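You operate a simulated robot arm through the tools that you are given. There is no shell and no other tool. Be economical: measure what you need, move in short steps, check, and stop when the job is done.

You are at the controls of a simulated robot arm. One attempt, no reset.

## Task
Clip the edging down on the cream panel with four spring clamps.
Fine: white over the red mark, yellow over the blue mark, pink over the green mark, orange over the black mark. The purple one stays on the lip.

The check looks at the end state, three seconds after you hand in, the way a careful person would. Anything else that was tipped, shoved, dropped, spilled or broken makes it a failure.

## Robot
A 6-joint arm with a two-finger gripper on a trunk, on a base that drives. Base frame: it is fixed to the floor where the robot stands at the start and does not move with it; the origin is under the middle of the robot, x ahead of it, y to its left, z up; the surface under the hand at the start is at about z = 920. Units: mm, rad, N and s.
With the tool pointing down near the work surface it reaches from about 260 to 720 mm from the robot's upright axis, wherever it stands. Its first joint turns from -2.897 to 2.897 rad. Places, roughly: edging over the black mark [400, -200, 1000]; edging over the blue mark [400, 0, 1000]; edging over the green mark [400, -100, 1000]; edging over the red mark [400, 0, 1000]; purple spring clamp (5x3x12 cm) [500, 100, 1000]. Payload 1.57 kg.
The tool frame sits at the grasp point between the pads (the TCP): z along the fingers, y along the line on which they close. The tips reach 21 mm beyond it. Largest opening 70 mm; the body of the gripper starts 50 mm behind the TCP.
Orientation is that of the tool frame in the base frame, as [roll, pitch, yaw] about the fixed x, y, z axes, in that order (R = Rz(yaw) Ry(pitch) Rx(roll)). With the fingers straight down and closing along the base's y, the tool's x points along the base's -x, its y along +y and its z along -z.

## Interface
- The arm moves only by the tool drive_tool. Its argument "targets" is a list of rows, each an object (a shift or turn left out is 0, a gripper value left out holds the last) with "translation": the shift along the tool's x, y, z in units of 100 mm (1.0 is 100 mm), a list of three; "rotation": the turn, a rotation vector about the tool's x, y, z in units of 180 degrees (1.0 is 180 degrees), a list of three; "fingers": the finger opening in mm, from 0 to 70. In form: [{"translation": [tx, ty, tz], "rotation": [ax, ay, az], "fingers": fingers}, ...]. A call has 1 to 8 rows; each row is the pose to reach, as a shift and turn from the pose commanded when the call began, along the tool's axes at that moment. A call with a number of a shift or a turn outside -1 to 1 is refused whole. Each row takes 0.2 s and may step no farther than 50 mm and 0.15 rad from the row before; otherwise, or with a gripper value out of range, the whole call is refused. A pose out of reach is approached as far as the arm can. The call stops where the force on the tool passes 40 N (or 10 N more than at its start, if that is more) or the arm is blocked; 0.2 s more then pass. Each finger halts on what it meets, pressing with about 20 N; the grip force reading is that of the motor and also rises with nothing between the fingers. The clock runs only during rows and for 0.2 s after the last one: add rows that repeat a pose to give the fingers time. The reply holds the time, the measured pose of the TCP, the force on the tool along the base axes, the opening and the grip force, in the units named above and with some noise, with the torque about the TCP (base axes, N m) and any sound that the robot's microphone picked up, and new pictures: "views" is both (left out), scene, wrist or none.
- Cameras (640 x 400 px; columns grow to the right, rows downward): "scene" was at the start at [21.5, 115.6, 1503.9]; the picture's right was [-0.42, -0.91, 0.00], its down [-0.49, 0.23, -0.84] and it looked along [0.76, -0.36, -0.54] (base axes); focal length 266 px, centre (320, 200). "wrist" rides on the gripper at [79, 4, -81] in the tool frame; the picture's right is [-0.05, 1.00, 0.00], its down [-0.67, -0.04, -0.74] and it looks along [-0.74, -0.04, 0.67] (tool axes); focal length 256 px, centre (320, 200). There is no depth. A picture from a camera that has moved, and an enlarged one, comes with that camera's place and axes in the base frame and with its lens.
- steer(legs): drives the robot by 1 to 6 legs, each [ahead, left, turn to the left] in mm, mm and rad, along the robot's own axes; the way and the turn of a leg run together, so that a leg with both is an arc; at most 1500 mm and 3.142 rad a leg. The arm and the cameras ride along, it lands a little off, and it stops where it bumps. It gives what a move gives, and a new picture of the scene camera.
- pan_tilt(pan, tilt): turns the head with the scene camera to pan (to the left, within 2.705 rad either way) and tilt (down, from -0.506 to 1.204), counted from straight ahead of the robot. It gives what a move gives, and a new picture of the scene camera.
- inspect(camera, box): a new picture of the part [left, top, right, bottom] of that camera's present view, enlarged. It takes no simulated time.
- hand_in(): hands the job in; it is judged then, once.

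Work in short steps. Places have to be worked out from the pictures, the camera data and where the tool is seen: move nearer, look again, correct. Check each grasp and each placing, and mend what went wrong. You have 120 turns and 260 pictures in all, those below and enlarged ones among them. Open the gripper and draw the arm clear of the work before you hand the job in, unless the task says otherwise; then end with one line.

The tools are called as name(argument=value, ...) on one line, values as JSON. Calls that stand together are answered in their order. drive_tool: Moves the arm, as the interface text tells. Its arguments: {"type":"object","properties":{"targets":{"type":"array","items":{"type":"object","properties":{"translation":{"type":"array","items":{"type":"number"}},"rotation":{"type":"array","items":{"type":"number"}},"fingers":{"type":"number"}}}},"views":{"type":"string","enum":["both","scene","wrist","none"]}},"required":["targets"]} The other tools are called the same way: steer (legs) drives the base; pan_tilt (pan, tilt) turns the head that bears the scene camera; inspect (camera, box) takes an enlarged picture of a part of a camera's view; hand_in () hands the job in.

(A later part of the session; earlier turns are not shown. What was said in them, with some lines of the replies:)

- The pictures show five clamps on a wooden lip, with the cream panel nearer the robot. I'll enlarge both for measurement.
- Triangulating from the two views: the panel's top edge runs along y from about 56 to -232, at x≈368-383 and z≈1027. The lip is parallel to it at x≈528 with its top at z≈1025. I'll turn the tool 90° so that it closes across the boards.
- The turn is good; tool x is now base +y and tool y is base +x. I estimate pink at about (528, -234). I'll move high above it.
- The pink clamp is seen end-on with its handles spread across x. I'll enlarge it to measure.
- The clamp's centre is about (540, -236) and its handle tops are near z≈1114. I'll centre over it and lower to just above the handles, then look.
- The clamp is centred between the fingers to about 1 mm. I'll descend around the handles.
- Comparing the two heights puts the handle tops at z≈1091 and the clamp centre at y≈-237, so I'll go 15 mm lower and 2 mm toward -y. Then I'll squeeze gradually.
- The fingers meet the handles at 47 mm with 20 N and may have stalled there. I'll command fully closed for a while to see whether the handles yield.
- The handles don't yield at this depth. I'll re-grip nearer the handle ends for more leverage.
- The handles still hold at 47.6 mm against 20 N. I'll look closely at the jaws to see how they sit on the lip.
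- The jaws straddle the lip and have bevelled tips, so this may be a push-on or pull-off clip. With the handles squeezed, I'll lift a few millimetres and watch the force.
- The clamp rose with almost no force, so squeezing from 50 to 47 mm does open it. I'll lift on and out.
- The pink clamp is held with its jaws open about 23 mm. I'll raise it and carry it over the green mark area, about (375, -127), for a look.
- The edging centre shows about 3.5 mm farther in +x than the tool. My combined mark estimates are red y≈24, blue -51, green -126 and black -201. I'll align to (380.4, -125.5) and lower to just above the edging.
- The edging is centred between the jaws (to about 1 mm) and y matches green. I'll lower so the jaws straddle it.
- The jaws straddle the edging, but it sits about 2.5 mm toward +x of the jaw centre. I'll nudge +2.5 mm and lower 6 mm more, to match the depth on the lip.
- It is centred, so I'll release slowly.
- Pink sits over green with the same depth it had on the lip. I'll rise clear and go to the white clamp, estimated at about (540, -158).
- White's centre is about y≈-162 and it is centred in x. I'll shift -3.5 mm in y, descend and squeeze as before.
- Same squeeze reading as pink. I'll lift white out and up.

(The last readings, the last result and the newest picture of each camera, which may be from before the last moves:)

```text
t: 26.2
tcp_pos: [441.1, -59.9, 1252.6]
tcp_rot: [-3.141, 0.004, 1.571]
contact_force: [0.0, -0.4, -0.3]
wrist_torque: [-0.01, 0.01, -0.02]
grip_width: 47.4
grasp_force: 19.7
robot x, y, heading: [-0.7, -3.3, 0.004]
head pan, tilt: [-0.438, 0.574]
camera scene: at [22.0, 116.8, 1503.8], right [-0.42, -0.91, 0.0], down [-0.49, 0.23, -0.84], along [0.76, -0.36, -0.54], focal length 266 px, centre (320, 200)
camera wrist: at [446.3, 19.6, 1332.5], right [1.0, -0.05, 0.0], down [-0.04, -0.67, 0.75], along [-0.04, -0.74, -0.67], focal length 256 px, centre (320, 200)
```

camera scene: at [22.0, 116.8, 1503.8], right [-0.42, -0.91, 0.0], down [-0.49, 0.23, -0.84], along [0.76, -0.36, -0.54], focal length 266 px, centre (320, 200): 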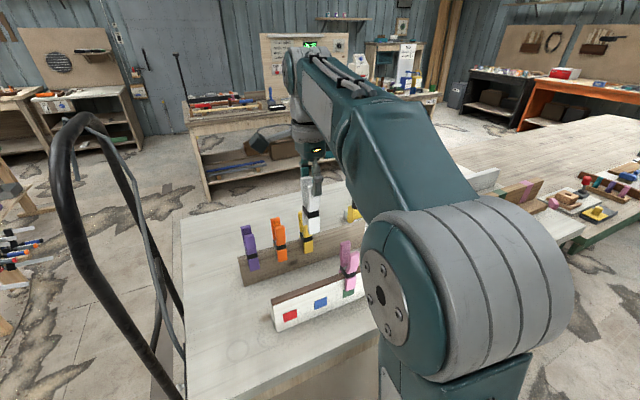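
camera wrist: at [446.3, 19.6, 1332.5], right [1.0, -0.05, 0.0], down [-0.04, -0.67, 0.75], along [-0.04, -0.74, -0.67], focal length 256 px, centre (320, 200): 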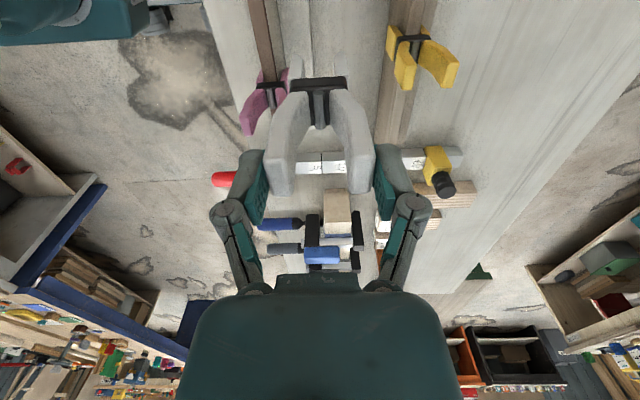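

White is held. I'll move over red at about (380, 24), just above the edging.

drive_tool(targets=[{"translation": [0.35, -0.25, 0]}, {"translation": [0.7, -0.5, 0]}, {"translation": [0.85, -0.61, 0.2]}, {"translation": [0.85, -0.61, 0.6]}, {"translation": [0.85, -0.61, 0.9]}, {"translation": [0.85, -0.61, 0.9]}], views="none")

inspect(camera="wrist", box=[240, 20, 400, 120])

inspect(camera="scene", box=[250, 220, 410, 340])

```text
t: 27.6
tcp_pos: [378.5, 23.7, 1163.6]
tcp_rot: [3.14, 0.001, 1.572]
contact_force: [0.4, -0.1, -0.9]
wrist_torque: [-0.01, 0.01, 0.01]
grip_width: 47.5
grasp_force: 19.9
robot x, y, heading: [1.7, -2.3, 0.002]
head pan, tilt: [-0.438, 0.574]
```

```text
4.00 times, centred on (320, 70) of wrist
camera zoom: at [383.4, 103.2, 1242.9], right [1.0, -0.05, 0.0], down [-0.04, -0.67, 0.75], along [-0.04, -0.74, -0.67], focal length 1024 px, centre (320, 720)
```

zoom: 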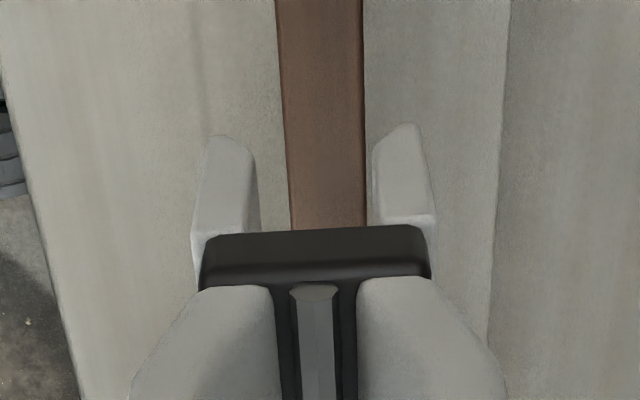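

```text
3.33 times, centred on (330, 280) of scene
camera zoom: at [21.7, 116.4, 1503.9], right [-0.42, -0.91, 0.0], down [-0.49, 0.23, -0.84], along [0.76, -0.36, -0.54], focal length 885 px, centre (287, -67)
```

zoom: 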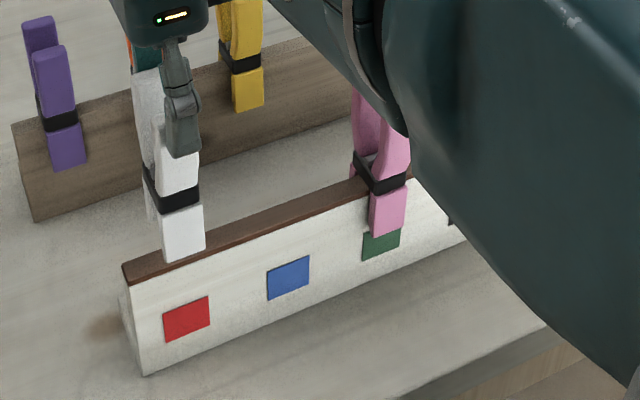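

y matches red and the edging is about 1.7 mm to +x. I'll correct and lower most of the way.

drive_tool(targets=[{"translation": [0, 0.017, 0]}, {"translation": [0, 0.017, 0.2]}, {"translation": [0, 0.017, 0.35]}, {"translation": [0, 0.017, 0.45]}, {"translation": [0, 0.017, 0.52]}, {"translation": [0, 0.017, 0.52]}], views="none")

inspect(camera="wrist", box=[240, 20, 400, 120])

```text
t: 29.0
tcp_pos: [381.6, 24.2, 1111.3]
tcp_rot: [3.142, 0.0, 1.571]
contact_force: [-0.1, -0.4, -0.6]
wrist_torque: [-0.01, 0.02, 0.0]
grip_width: 47.3
grasp_force: 19.8
robot x, y, heading: [0.5, -3.8, 0.003]
head pan, tilt: [-0.438, 0.574]
```

```text
4.00 times, centred on (320, 70) of wrist
camera zoom: at [385.7, 103.0, 1190.7], right [1.0, -0.05, 0.0], down [-0.04, -0.67, 0.75], along [-0.04, -0.74, -0.67], focal length 1024 px, centre (320, 720)
```

zoom: 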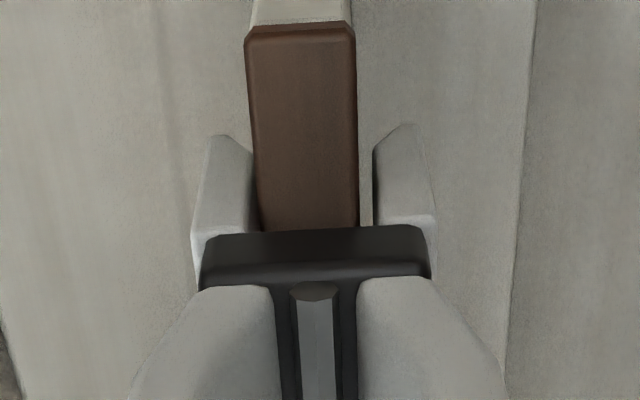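

It is centred now (the strip's end in view is just its +y end). I'll lower the last 7 mm and release.

drive_tool(targets=[{"translation": [0, -0.003, 0.04]}, {"translation": [0, -0.003, 0.075]}, {"translation": [0, -0.003, 0.075]}, {"translation": [0, -0.003, 0.075], "fingers": 50}, {"translation": [0, -0.003, 0.075], "fingers": 54}, {"translation": [0, -0.003, 0.075], "fingers": 62}, {"translation": [0, -0.003, 0.075], "fingers": 70}, {"translation": [0, -0.003, 0.075], "fingers": 70}], views="none")

inspect(camera="scene", box=[230, 200, 410, 340])

inspect(camera="wrist", box=[160, 20, 480, 220])

```text
t: 30.8
tcp_pos: [381.3, 23.5, 1104.1]
tcp_rot: [3.14, -0.001, 1.571]
contact_force: [0.1, -0.4, -0.5]
wrist_torque: [0.0, 0.0, -0.02]
grip_width: 69.9
grasp_force: 0.1
robot x, y, heading: [-1.5, -0.1, 0.005]
head pan, tilt: [-0.438, 0.574]
```

```text
2.86 times, centred on (320, 270) of scene
camera zoom: at [21.7, 116.6, 1503.9], right [-0.42, -0.91, 0.0], down [-0.49, 0.23, -0.84], along [0.76, -0.36, -0.54], focal length 759 px, centre (320, 0)
```

zoom: 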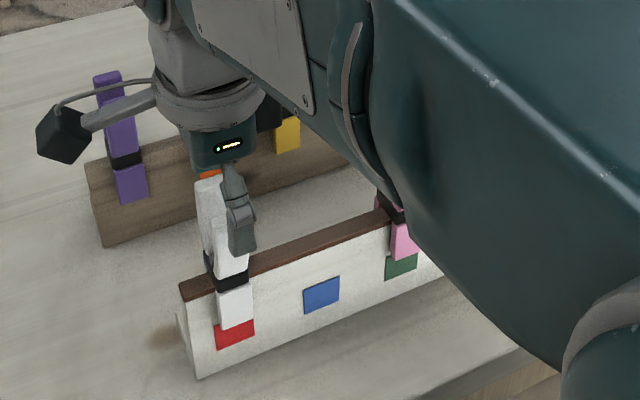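

```text
2.00 times, centred on (320, 120) of wrist
camera zoom: at [385.7, 102.7, 1183.7], right [1.0, -0.05, 0.0], down [-0.04, -0.67, 0.75], along [-0.04, -0.74, -0.67], focal length 512 px, centre (320, 360)
```

zoom: 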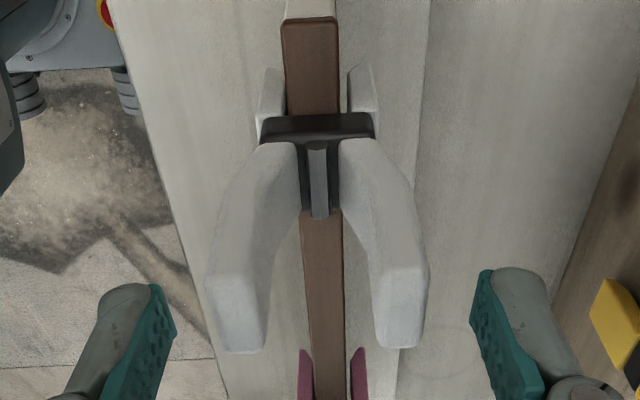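

White is seated over red. I'll rise and move to yellow; with a 75 mm spacing it should be at y≈-87.

drive_tool(targets=[{"translation": [0, 0, -0.3]}, {"translation": [0, 0, -0.7]}, {"translation": [0, 0.2, -0.95]}, {"translation": [-0.2, 0.6, -0.95]}, {"translation": [-0.4, 1.0, -0.95]}], views="none")

drive_tool(targets=[{"translation": [-0.3, 0.3, 0]}, {"translation": [-0.6, 0.59, 0]}, {"translation": [-0.7, 0.59, 0.2]}, {"translation": [-0.7, 0.59, 0.52]}, {"translation": [-0.7, 0.59, 0.52]}], views="none")

inspect(camera="wrist", box=[160, 0, 480, 200])

inspect(camera="scene", box=[230, 180, 410, 340])

```text
t: 32.0
tcp_pos: [480.6, -19.7, 1199.3]
tcp_rot: [-3.141, 0.0, 1.57]
contact_force: [0.2, 0.1, 0.7]
wrist_torque: [0.02, -0.02, 0.02]
grip_width: 70.0
grasp_force: 0.2
robot x, y, heading: [-1.5, 1.2, 0.001]
head pan, tilt: [-0.438, 0.574]
```

```text
t: 33.2
tcp_pos: [537.7, -86.8, 1146.3]
tcp_rot: [-3.141, 0.0, 1.57]
contact_force: [-0.4, 0.2, 0.7]
wrist_torque: [0.01, 0.01, 0.01]
grip_width: 69.9
grasp_force: 0.1
robot x, y, heading: [1.4, 0.7, 0.001]
head pan, tilt: [-0.438, 0.574]
```

```text
2.00 times, centred on (320, 100) of wrist
camera zoom: at [543.2, -8.0, 1225.0], right [1.0, -0.05, 0.0], down [-0.04, -0.67, 0.75], along [-0.04, -0.74, -0.67], focal length 512 px, centre (320, 400)
```

zoom: 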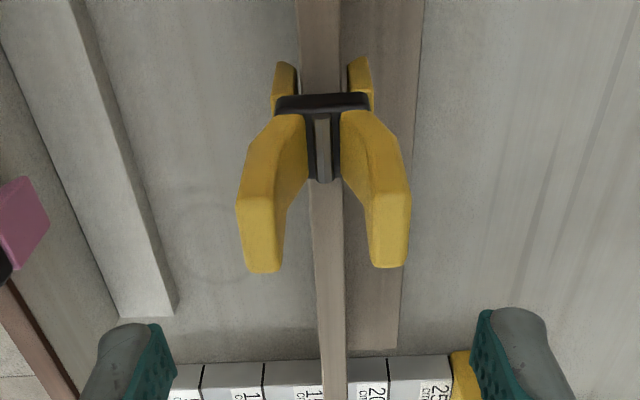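

```text
2.50 times, centred on (320, 260) of scene
camera zoom: at [22.6, 116.2, 1503.9], right [-0.42, -0.91, 0.0], down [-0.49, 0.23, -0.84], along [0.76, -0.36, -0.54], focal length 664 px, centre (320, 50)
```

zoom: 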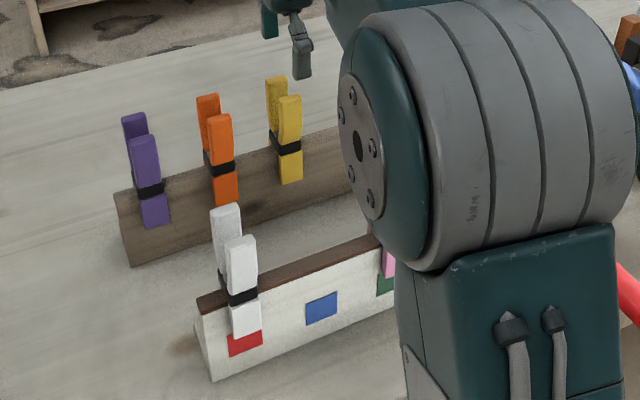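

Yellow's centre is about y≈-86 and it is ~1 mm to +x. I'll adjust, descend and squeeze.

drive_tool(targets=[{"translation": [0.01, 0.012, 0.1]}, {"translation": [0.01, 0.012, 0.35]}, {"translation": [0.01, 0.012, 0.49]}, {"translation": [0.01, 0.012, 0.49], "fingers": 50}, {"translation": [0.01, 0.012, 0.49], "fingers": 35}, {"translation": [0.01, 0.012, 0.49], "fingers": 20}, {"translation": [0.01, 0.012, 0.49], "fingers": 10}, {"translation": [0.01, 0.012, 0.49], "fingers": 10}], views="none")

inspect(camera="wrist", box=[160, 20, 480, 220])

```text
t: 35.0
tcp_pos: [538.5, -85.7, 1097.2]
tcp_rot: [3.141, 0.0, 1.572]
contact_force: [1.5, 0.2, 3.5]
wrist_torque: [-0.01, -0.09, 0.02]
grip_width: 47.4
grasp_force: 20.4
robot x, y, heading: [-1.2, -4.1, 0.002]
head pan, tilt: [-0.438, 0.574]
```

```text
2.00 times, centred on (320, 120) of wrist
camera zoom: at [543.3, -7.3, 1177.3], right [1.0, -0.05, 0.0], down [-0.04, -0.67, 0.75], along [-0.04, -0.74, -0.67], focal length 512 px, centre (320, 360)
```

zoom: 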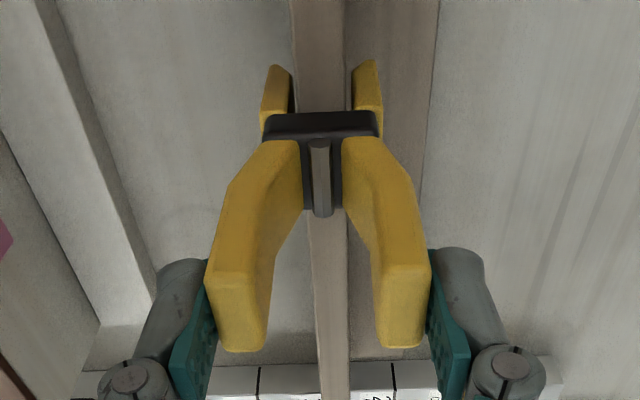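

The grip is good. I'll lift and carry yellow toward blue, at about y≈-51.

drive_tool(targets=[{"translation": [0, 0, -0.05]}, {"translation": [0, 0, -0.15]}, {"translation": [0, 0, -0.4]}, {"translation": [0, 0, -0.8]}, {"translation": [0, 0, -1.0]}], views="none")

drive_tool(targets=[{"translation": [0, 0, -0.45]}, {"translation": [0.1, -0.4, -0.55]}, {"translation": [0.3, -0.8, -0.55]}, {"translation": [0.35, -1.0, -0.55]}], views="none")

drive_tool(targets=[{"translation": [0, -0.4, 0]}, {"translation": [0, -0.58, 0]}, {"translation": [0, -0.58, 0.3]}, {"translation": [0, -0.58, 0.6]}, {"translation": [0, -0.58, 0.9]}, {"translation": [0, -0.58, 0.9]}], views="none")

inspect(camera="wrist", box=[240, 20, 400, 120])

inspect(camera="scene", box=[250, 220, 410, 340])

```text
t: 36.2
tcp_pos: [541.4, -85.7, 1198.9]
tcp_rot: [-3.139, 0.0, 1.57]
contact_force: [0.7, -0.6, -1.2]
wrist_torque: [0.04, -0.01, 0.02]
grip_width: 47.6
grasp_force: 19.8
robot x, y, heading: [0.8, -0.2, 0.001]
head pan, tilt: [-0.438, 0.574]
```

```text
t: 37.2
tcp_pos: [442.8, -50.8, 1253.2]
tcp_rot: [-3.141, -0.001, 1.572]
contact_force: [0.9, 0.5, -0.8]
wrist_torque: [0.0, 0.02, -0.03]
grip_width: 47.5
grasp_force: 19.8
robot x, y, heading: [1.8, -2.7, 0.001]
head pan, tilt: [-0.438, 0.574]
```

```text
t: 38.6
tcp_pos: [383.5, -52.1, 1163.4]
tcp_rot: [-3.141, 0.0, 1.572]
contact_force: [0.1, 0.6, -1.3]
wrist_torque: [0.05, -0.02, 0.02]
grip_width: 47.5
grasp_force: 20.2
robot x, y, heading: [0.5, 0.1, 0.004]
head pan, tilt: [-0.438, 0.574]
```

```text
4.00 times, centred on (320, 70) of wrist
camera zoom: at [388.0, 27.3, 1242.5], right [1.0, -0.05, 0.0], down [-0.04, -0.67, 0.75], along [-0.04, -0.74, -0.67], focal length 1024 px, centre (320, 720)
```

zoom: 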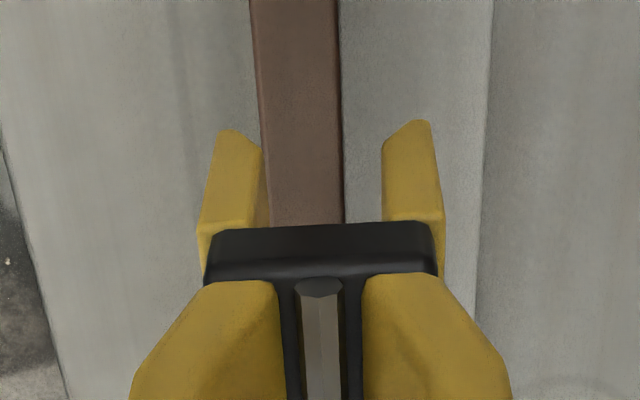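

```text
3.33 times, centred on (330, 280) of scene
camera zoom: at [21.7, 116.3, 1503.9], right [-0.42, -0.91, 0.0], down [-0.49, 0.23, -0.84], along [0.76, -0.36, -0.54], focal length 885 px, centre (287, -67)
```

zoom: 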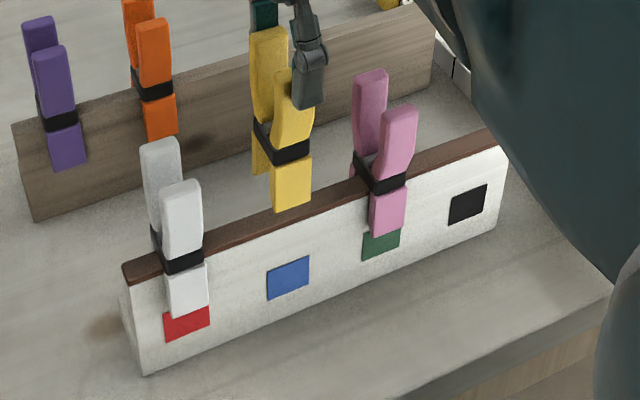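

y matches blue, but the edging is about 3.5 mm to -x of the jaws. I'll correct and lower.

drive_tool(targets=[{"translation": [0, -0.035, 0]}, {"translation": [0, -0.035, 0.2]}, {"translation": [0, -0.035, 0.35]}, {"translation": [0, -0.035, 0.45]}, {"translation": [0, -0.035, 0.52]}, {"translation": [0, -0.035, 0.52]}], views="none")

inspect(camera="wrist", box=[240, 20, 400, 120])

```text
t: 40.0
tcp_pos: [378.9, -50.5, 1111.6]
tcp_rot: [3.141, -0.001, 1.571]
contact_force: [-0.3, -0.5, -0.1]
wrist_torque: [0.01, 0.05, -0.03]
grip_width: 47.6
grasp_force: 19.7
robot x, y, heading: [-1.6, 1.0, 0.003]
head pan, tilt: [-0.438, 0.574]
```

```text
4.00 times, centred on (320, 70) of wrist
camera zoom: at [383.9, 28.8, 1190.5], right [1.0, -0.05, 0.0], down [-0.04, -0.67, 0.75], along [-0.04, -0.74, -0.67], focal length 1024 px, centre (320, 720)
```

zoom: 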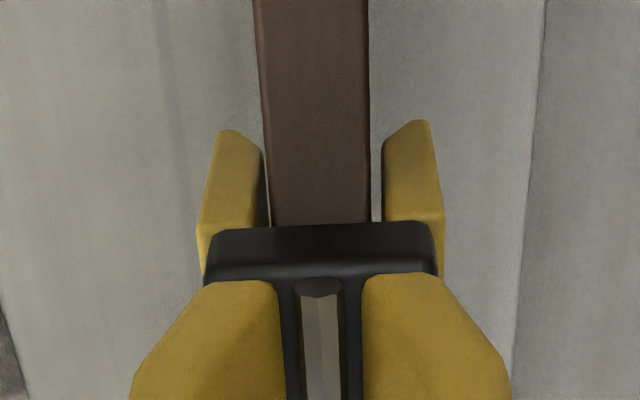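

It is centred within 1 mm. I'll do the final lowering and release.

drive_tool(targets=[{"translation": [0, 0.005, 0.04]}, {"translation": [0, 0.005, 0.075]}, {"translation": [0, 0.005, 0.075]}, {"translation": [0, 0.005, 0.075], "fingers": 50}, {"translation": [0, 0.005, 0.075], "fingers": 54}, {"translation": [0, 0.005, 0.075], "fingers": 62}, {"translation": [0, 0.005, 0.075], "fingers": 70}, {"translation": [0, 0.005, 0.075], "fingers": 70}], views="none")

drive_tool(targets=[{"translation": [0, 0, -0.3]}, {"translation": [0, 0, -0.7]}, {"translation": [0, 0.2, -0.95]}, {"translation": [0.1, 0.6, -0.95]}, {"translation": [0.2, 1.0, -0.95]}], views="none")

drive_tool(targets=[{"translation": [0.2, 0.3, 0]}, {"translation": [0.2, 0.6, 0]}, {"translation": [0.2, 0.6, 0.2]}, {"translation": [0.2, 0.6, 0.52]}, {"translation": [0.2, 0.6, 0.52]}], views="none")

inspect(camera="wrist", box=[160, 0, 480, 200])

inspect(camera="scene", box=[230, 180, 410, 340])

```text
t: 41.8
tcp_pos: [381.0, -49.8, 1104.2]
tcp_rot: [-3.14, 0.001, 1.569]
contact_force: [-0.1, 0.0, 0.2]
wrist_torque: [0.02, -0.02, 0.01]
grip_width: 70.4
grasp_force: 0.1
robot x, y, heading: [2.6, -3.0, -0.001]
head pan, tilt: [-0.438, 0.574]
```

```text
t: 43.0
tcp_pos: [479.9, -30.7, 1200.4]
tcp_rot: [-3.141, 0.001, 1.57]
contact_force: [0.0, 0.5, 0.7]
wrist_torque: [-0.01, -0.05, -0.01]
grip_width: 70.2
grasp_force: 0.1
robot x, y, heading: [1.2, 1.8, -0.002]
head pan, tilt: [-0.438, 0.574]
```

```text
t: 44.2
tcp_pos: [539.6, -9.6, 1146.0]
tcp_rot: [-3.141, -0.001, 1.571]
contact_force: [0.8, 0.2, 0.2]
wrist_torque: [-0.01, -0.03, -0.03]
grip_width: 70.0
grasp_force: 0.0
robot x, y, heading: [-2.3, -1.5, 0.001]
head pan, tilt: [-0.438, 0.574]
```

```text
2.00 times, centred on (320, 100) of wrist
camera zoom: at [543.8, 69.2, 1226.1], right [1.0, -0.05, 0.0], down [-0.04, -0.67, 0.75], along [-0.04, -0.74, -0.67], focal length 512 px, centre (320, 400)
```

zoom: 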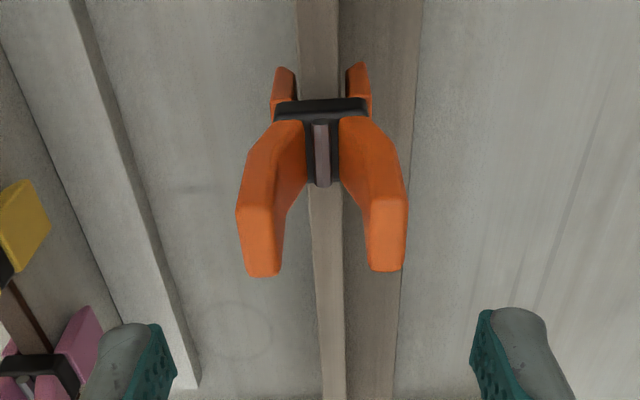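

```text
2.50 times, centred on (320, 260) of scene
camera zoom: at [22.6, 116.4, 1503.9], right [-0.42, -0.91, 0.0], down [-0.49, 0.23, -0.84], along [0.76, -0.36, -0.54], focal length 664 px, centre (320, 50)
```

zoom: 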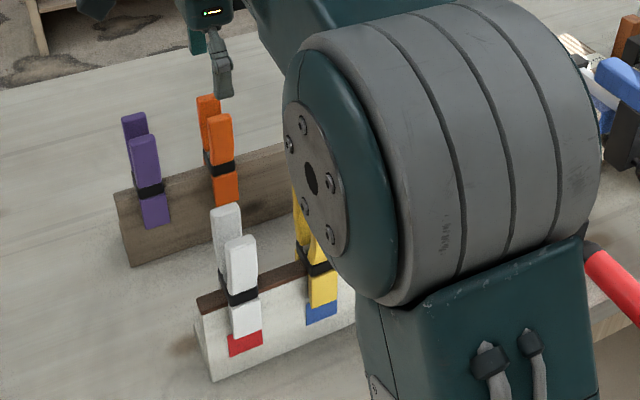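

Orange is centred under the gripper. I'll descend and squeeze.

drive_tool(targets=[{"translation": [0, 0.003, 0.1]}, {"translation": [0, 0.003, 0.35]}, {"translation": [0, 0.003, 0.49]}, {"translation": [0, 0.003, 0.49], "fingers": 50}, {"translation": [0, 0.003, 0.49], "fingers": 35}, {"translation": [0, 0.003, 0.49], "fingers": 20}, {"translation": [0, 0.003, 0.49], "fingers": 10}, {"translation": [0, 0.003, 0.49], "fingers": 10}], views="none")

inspect(camera="wrist", box=[160, 20, 480, 220])

```text
t: 46.0
tcp_pos: [540.7, -10.3, 1097.6]
tcp_rot: [3.14, 0.0, 1.571]
contact_force: [-0.3, 0.1, 7.9]
wrist_torque: [0.0, -0.05, -0.01]
grip_width: 47.3
grasp_force: 20.2
robot x, y, heading: [-2.6, 1.1, -0.0]
head pan, tilt: [-0.438, 0.574]
```

```text
2.00 times, centred on (320, 120) of wrist
camera zoom: at [545.3, 68.8, 1176.9], right [1.0, -0.05, 0.0], down [-0.04, -0.67, 0.75], along [-0.04, -0.74, -0.67], focal length 512 px, centre (320, 360)
```

zoom: 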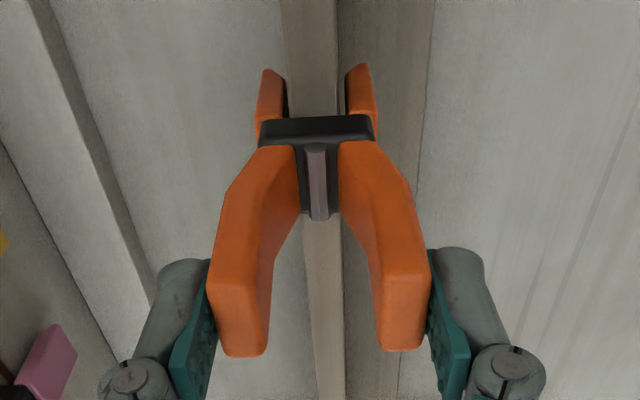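

The grip is good. I'll lift orange and carry it high to black (y≈-201).

drive_tool(targets=[{"translation": [0, 0, -0.05]}, {"translation": [0, 0, -0.15]}, {"translation": [0, 0, -0.4]}, {"translation": [0, 0, -0.8]}, {"translation": [0, 0, -1.0]}], views="none")

drive_tool(targets=[{"translation": [0, 0, -0.45]}, {"translation": [-0.2, -0.2, -0.6]}, {"translation": [-0.6, -0.2, -0.6]}, {"translation": [-1.0, -0.2, -0.6]}], views="none")

drive_tool(targets=[{"translation": [-0.4, -0.1, 0]}, {"translation": [-0.8, -0.3, 0]}, {"translation": [-0.9, -0.7, 0]}, {"translation": [-0.9, -1.0, 0]}], views="none")

drive_tool(targets=[{"translation": [0, -0.4, 0]}, {"translation": [0, -0.4, 0.4]}, {"translation": [0, -0.4, 0.8]}, {"translation": [0, -0.4, 0.95]}, {"translation": [0, -0.4, 0.95]}], views="none")

inspect(camera="wrist", box=[240, 20, 400, 120])

inspect(camera="scene", box=[250, 220, 410, 340])

```text
t: 47.2
tcp_pos: [540.9, -11.2, 1198.3]
tcp_rot: [-3.141, 0.0, 1.573]
contact_force: [0.0, -0.7, -1.3]
wrist_torque: [0.01, 0.04, -0.04]
grip_width: 47.5
grasp_force: 20.3
robot x, y, heading: [0.6, 0.5, -0.001]
head pan, tilt: [-0.438, 0.574]
```

```text
t: 48.2
tcp_pos: [521.5, -112.6, 1256.9]
tcp_rot: [-3.141, 0.0, 1.57]
contact_force: [-0.3, -0.5, -1.5]
wrist_torque: [0.01, 0.03, -0.01]
grip_width: 47.7
grasp_force: 20.9
robot x, y, heading: [-0.7, 0.5, 0.001]
head pan, tilt: [-0.438, 0.574]
```

```text
t: 49.2
tcp_pos: [418.8, -201.9, 1255.2]
tcp_rot: [-3.139, 0.001, 1.57]
contact_force: [-0.2, -0.3, -0.1]
wrist_torque: [-0.01, 0.0, 0.01]
grip_width: 47.5
grasp_force: 20.2
robot x, y, heading: [1.5, 3.3, -0.007]
head pan, tilt: [-0.438, 0.574]
```

```text
t: 50.4
tcp_pos: [379.1, -201.9, 1163.6]
tcp_rot: [3.141, 0.001, 1.572]
contact_force: [0.1, 0.8, -1.2]
wrist_torque: [-0.02, 0.02, 0.02]
grip_width: 47.4
grasp_force: 19.9
robot x, y, heading: [-0.6, 0.9, -0.002]
head pan, tilt: [-0.438, 0.574]
```

```text
4.00 times, centred on (320, 70) of wrist
camera zoom: at [385.5, -122.1, 1242.2], right [1.0, -0.05, 0.0], down [-0.04, -0.67, 0.74], along [-0.04, -0.74, -0.67], focal length 1024 px, centre (320, 720)
```

zoom: 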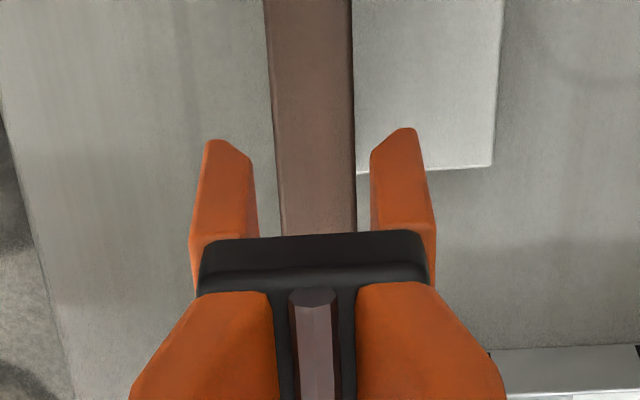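

```text
3.33 times, centred on (330, 280) of scene
camera zoom: at [21.9, 115.5, 1503.9], right [-0.42, -0.91, 0.0], down [-0.49, 0.23, -0.84], along [0.76, -0.36, -0.54], focal length 885 px, centre (287, -67)
```

zoom: 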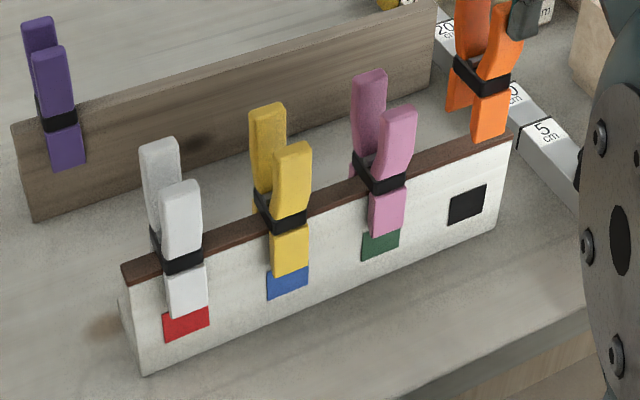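

Orange is aligned in x, with black about 1 mm toward +y. I'll lower now.

drive_tool(targets=[{"translation": [0.012, 0, 0.2]}, {"translation": [0.012, 0, 0.35]}, {"translation": [0.012, 0, 0.45]}, {"translation": [0.012, 0, 0.52]}, {"translation": [0.012, 0, 0.52]}], views="none")

inspect(camera="wrist", box=[240, 20, 400, 120])

```text
t: 51.6
tcp_pos: [380.7, -199.1, 1111.0]
tcp_rot: [-3.14, 0.002, 1.57]
contact_force: [-0.4, 0.2, -0.9]
wrist_torque: [0.03, 0.0, 0.02]
grip_width: 47.6
grasp_force: 20.0
robot x, y, heading: [0.7, -1.6, 0.003]
head pan, tilt: [-0.438, 0.574]
```

```text
4.00 times, centred on (320, 70) of wrist
camera zoom: at [385.4, -120.0, 1190.2], right [1.0, -0.05, 0.0], down [-0.03, -0.67, 0.74], along [-0.04, -0.74, -0.67], focal length 1024 px, centre (320, 720)
```

zoom: 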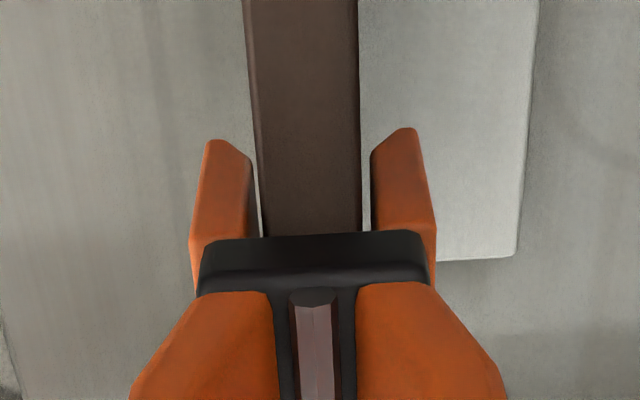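

It is centred. I'll do the final lowering, release, rise clear and back off.

drive_tool(targets=[{"translation": [0, 0, 0.04]}, {"translation": [0, 0, 0.075]}, {"translation": [0, 0, 0.075]}, {"translation": [0, 0, 0.075], "fingers": 50}, {"translation": [0, 0, 0.075], "fingers": 54}, {"translation": [0, 0, 0.075], "fingers": 62}, {"translation": [0, 0, 0.075], "fingers": 70}, {"translation": [0, 0, 0.075], "fingers": 70}], views="none")

drive_tool(targets=[{"translation": [0, 0, -0.3]}, {"translation": [0, 0, -0.7]}, {"translation": [0, 0, -1.0]}], views="none")

drive_tool(targets=[{"translation": [0, 0, -0.4]}, {"translation": [-0.3, 0, -0.8]}, {"translation": [-0.6, 0, -0.9]}, {"translation": [-0.6, 0, -0.9]}], views="wrist")

inspect(camera="scene", box=[230, 200, 410, 340])

```text
t: 53.4
tcp_pos: [380.6, -199.0, 1103.9]
tcp_rot: [-3.141, -0.001, 1.571]
contact_force: [0.3, 0.1, -0.3]
wrist_torque: [-0.01, -0.01, -0.01]
grip_width: 69.8
grasp_force: 0.1
robot x, y, heading: [-5.3, -2.2, 0.002]
head pan, tilt: [-0.438, 0.574]
```

```text
t: 54.2
tcp_pos: [381.5, -198.9, 1203.0]
tcp_rot: [-3.14, 0.0, 1.571]
contact_force: [0.5, 0.8, 0.2]
wrist_torque: [-0.03, -0.01, -0.01]
grip_width: 70.2
grasp_force: 0.0
robot x, y, heading: [-1.6, -1.3, 0.003]
head pan, tilt: [-0.438, 0.574]
```

```text
t: 55.2
tcp_pos: [379.6, -259.9, 1293.4]
tcp_rot: [-3.141, -0.001, 1.572]
contact_force: [0.5, -0.5, 0.6]
wrist_torque: [0.02, 0.02, -0.01]
grip_width: 70.2
grasp_force: 0.0
robot x, y, heading: [-1.6, -1.8, -0.002]
head pan, tilt: [-0.438, 0.574]
camera wrist: at [385.1, -180.6, 1372.4], right [1.0, -0.05, 0.0], down [-0.03, -0.67, 0.74], along [-0.04, -0.74, -0.67], focal length 256 px, centre (320, 200)
```

wrist: 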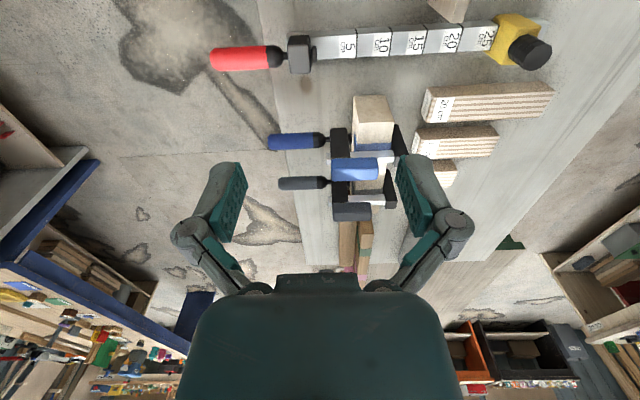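

```text
2.86 times, centred on (320, 270) of scene
camera zoom: at [21.9, 115.0, 1504.0], right [-0.42, -0.91, 0.0], down [-0.49, 0.23, -0.84], along [0.76, -0.36, -0.54], focal length 759 px, centre (320, 0)
```

zoom: 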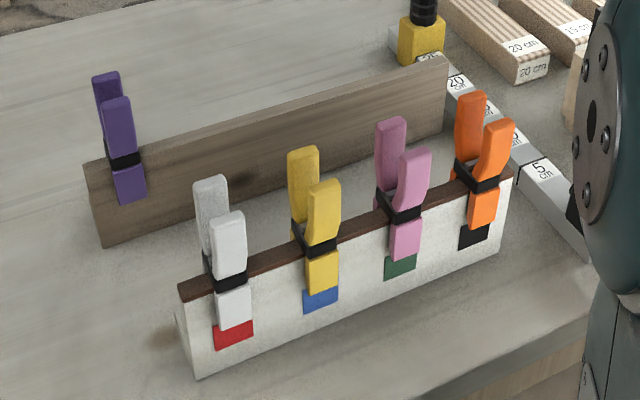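

All four clamps stand upright over their marks, purple is still on the lip, the panel hasn't moved and the arm is clear. I'm handing in.

hand_in()

```text
The job is handed in.
```

The edging is clipped down with white over red, yellow over blue, pink over green and orange over black; purple stays on the lip, and the job is handed in.
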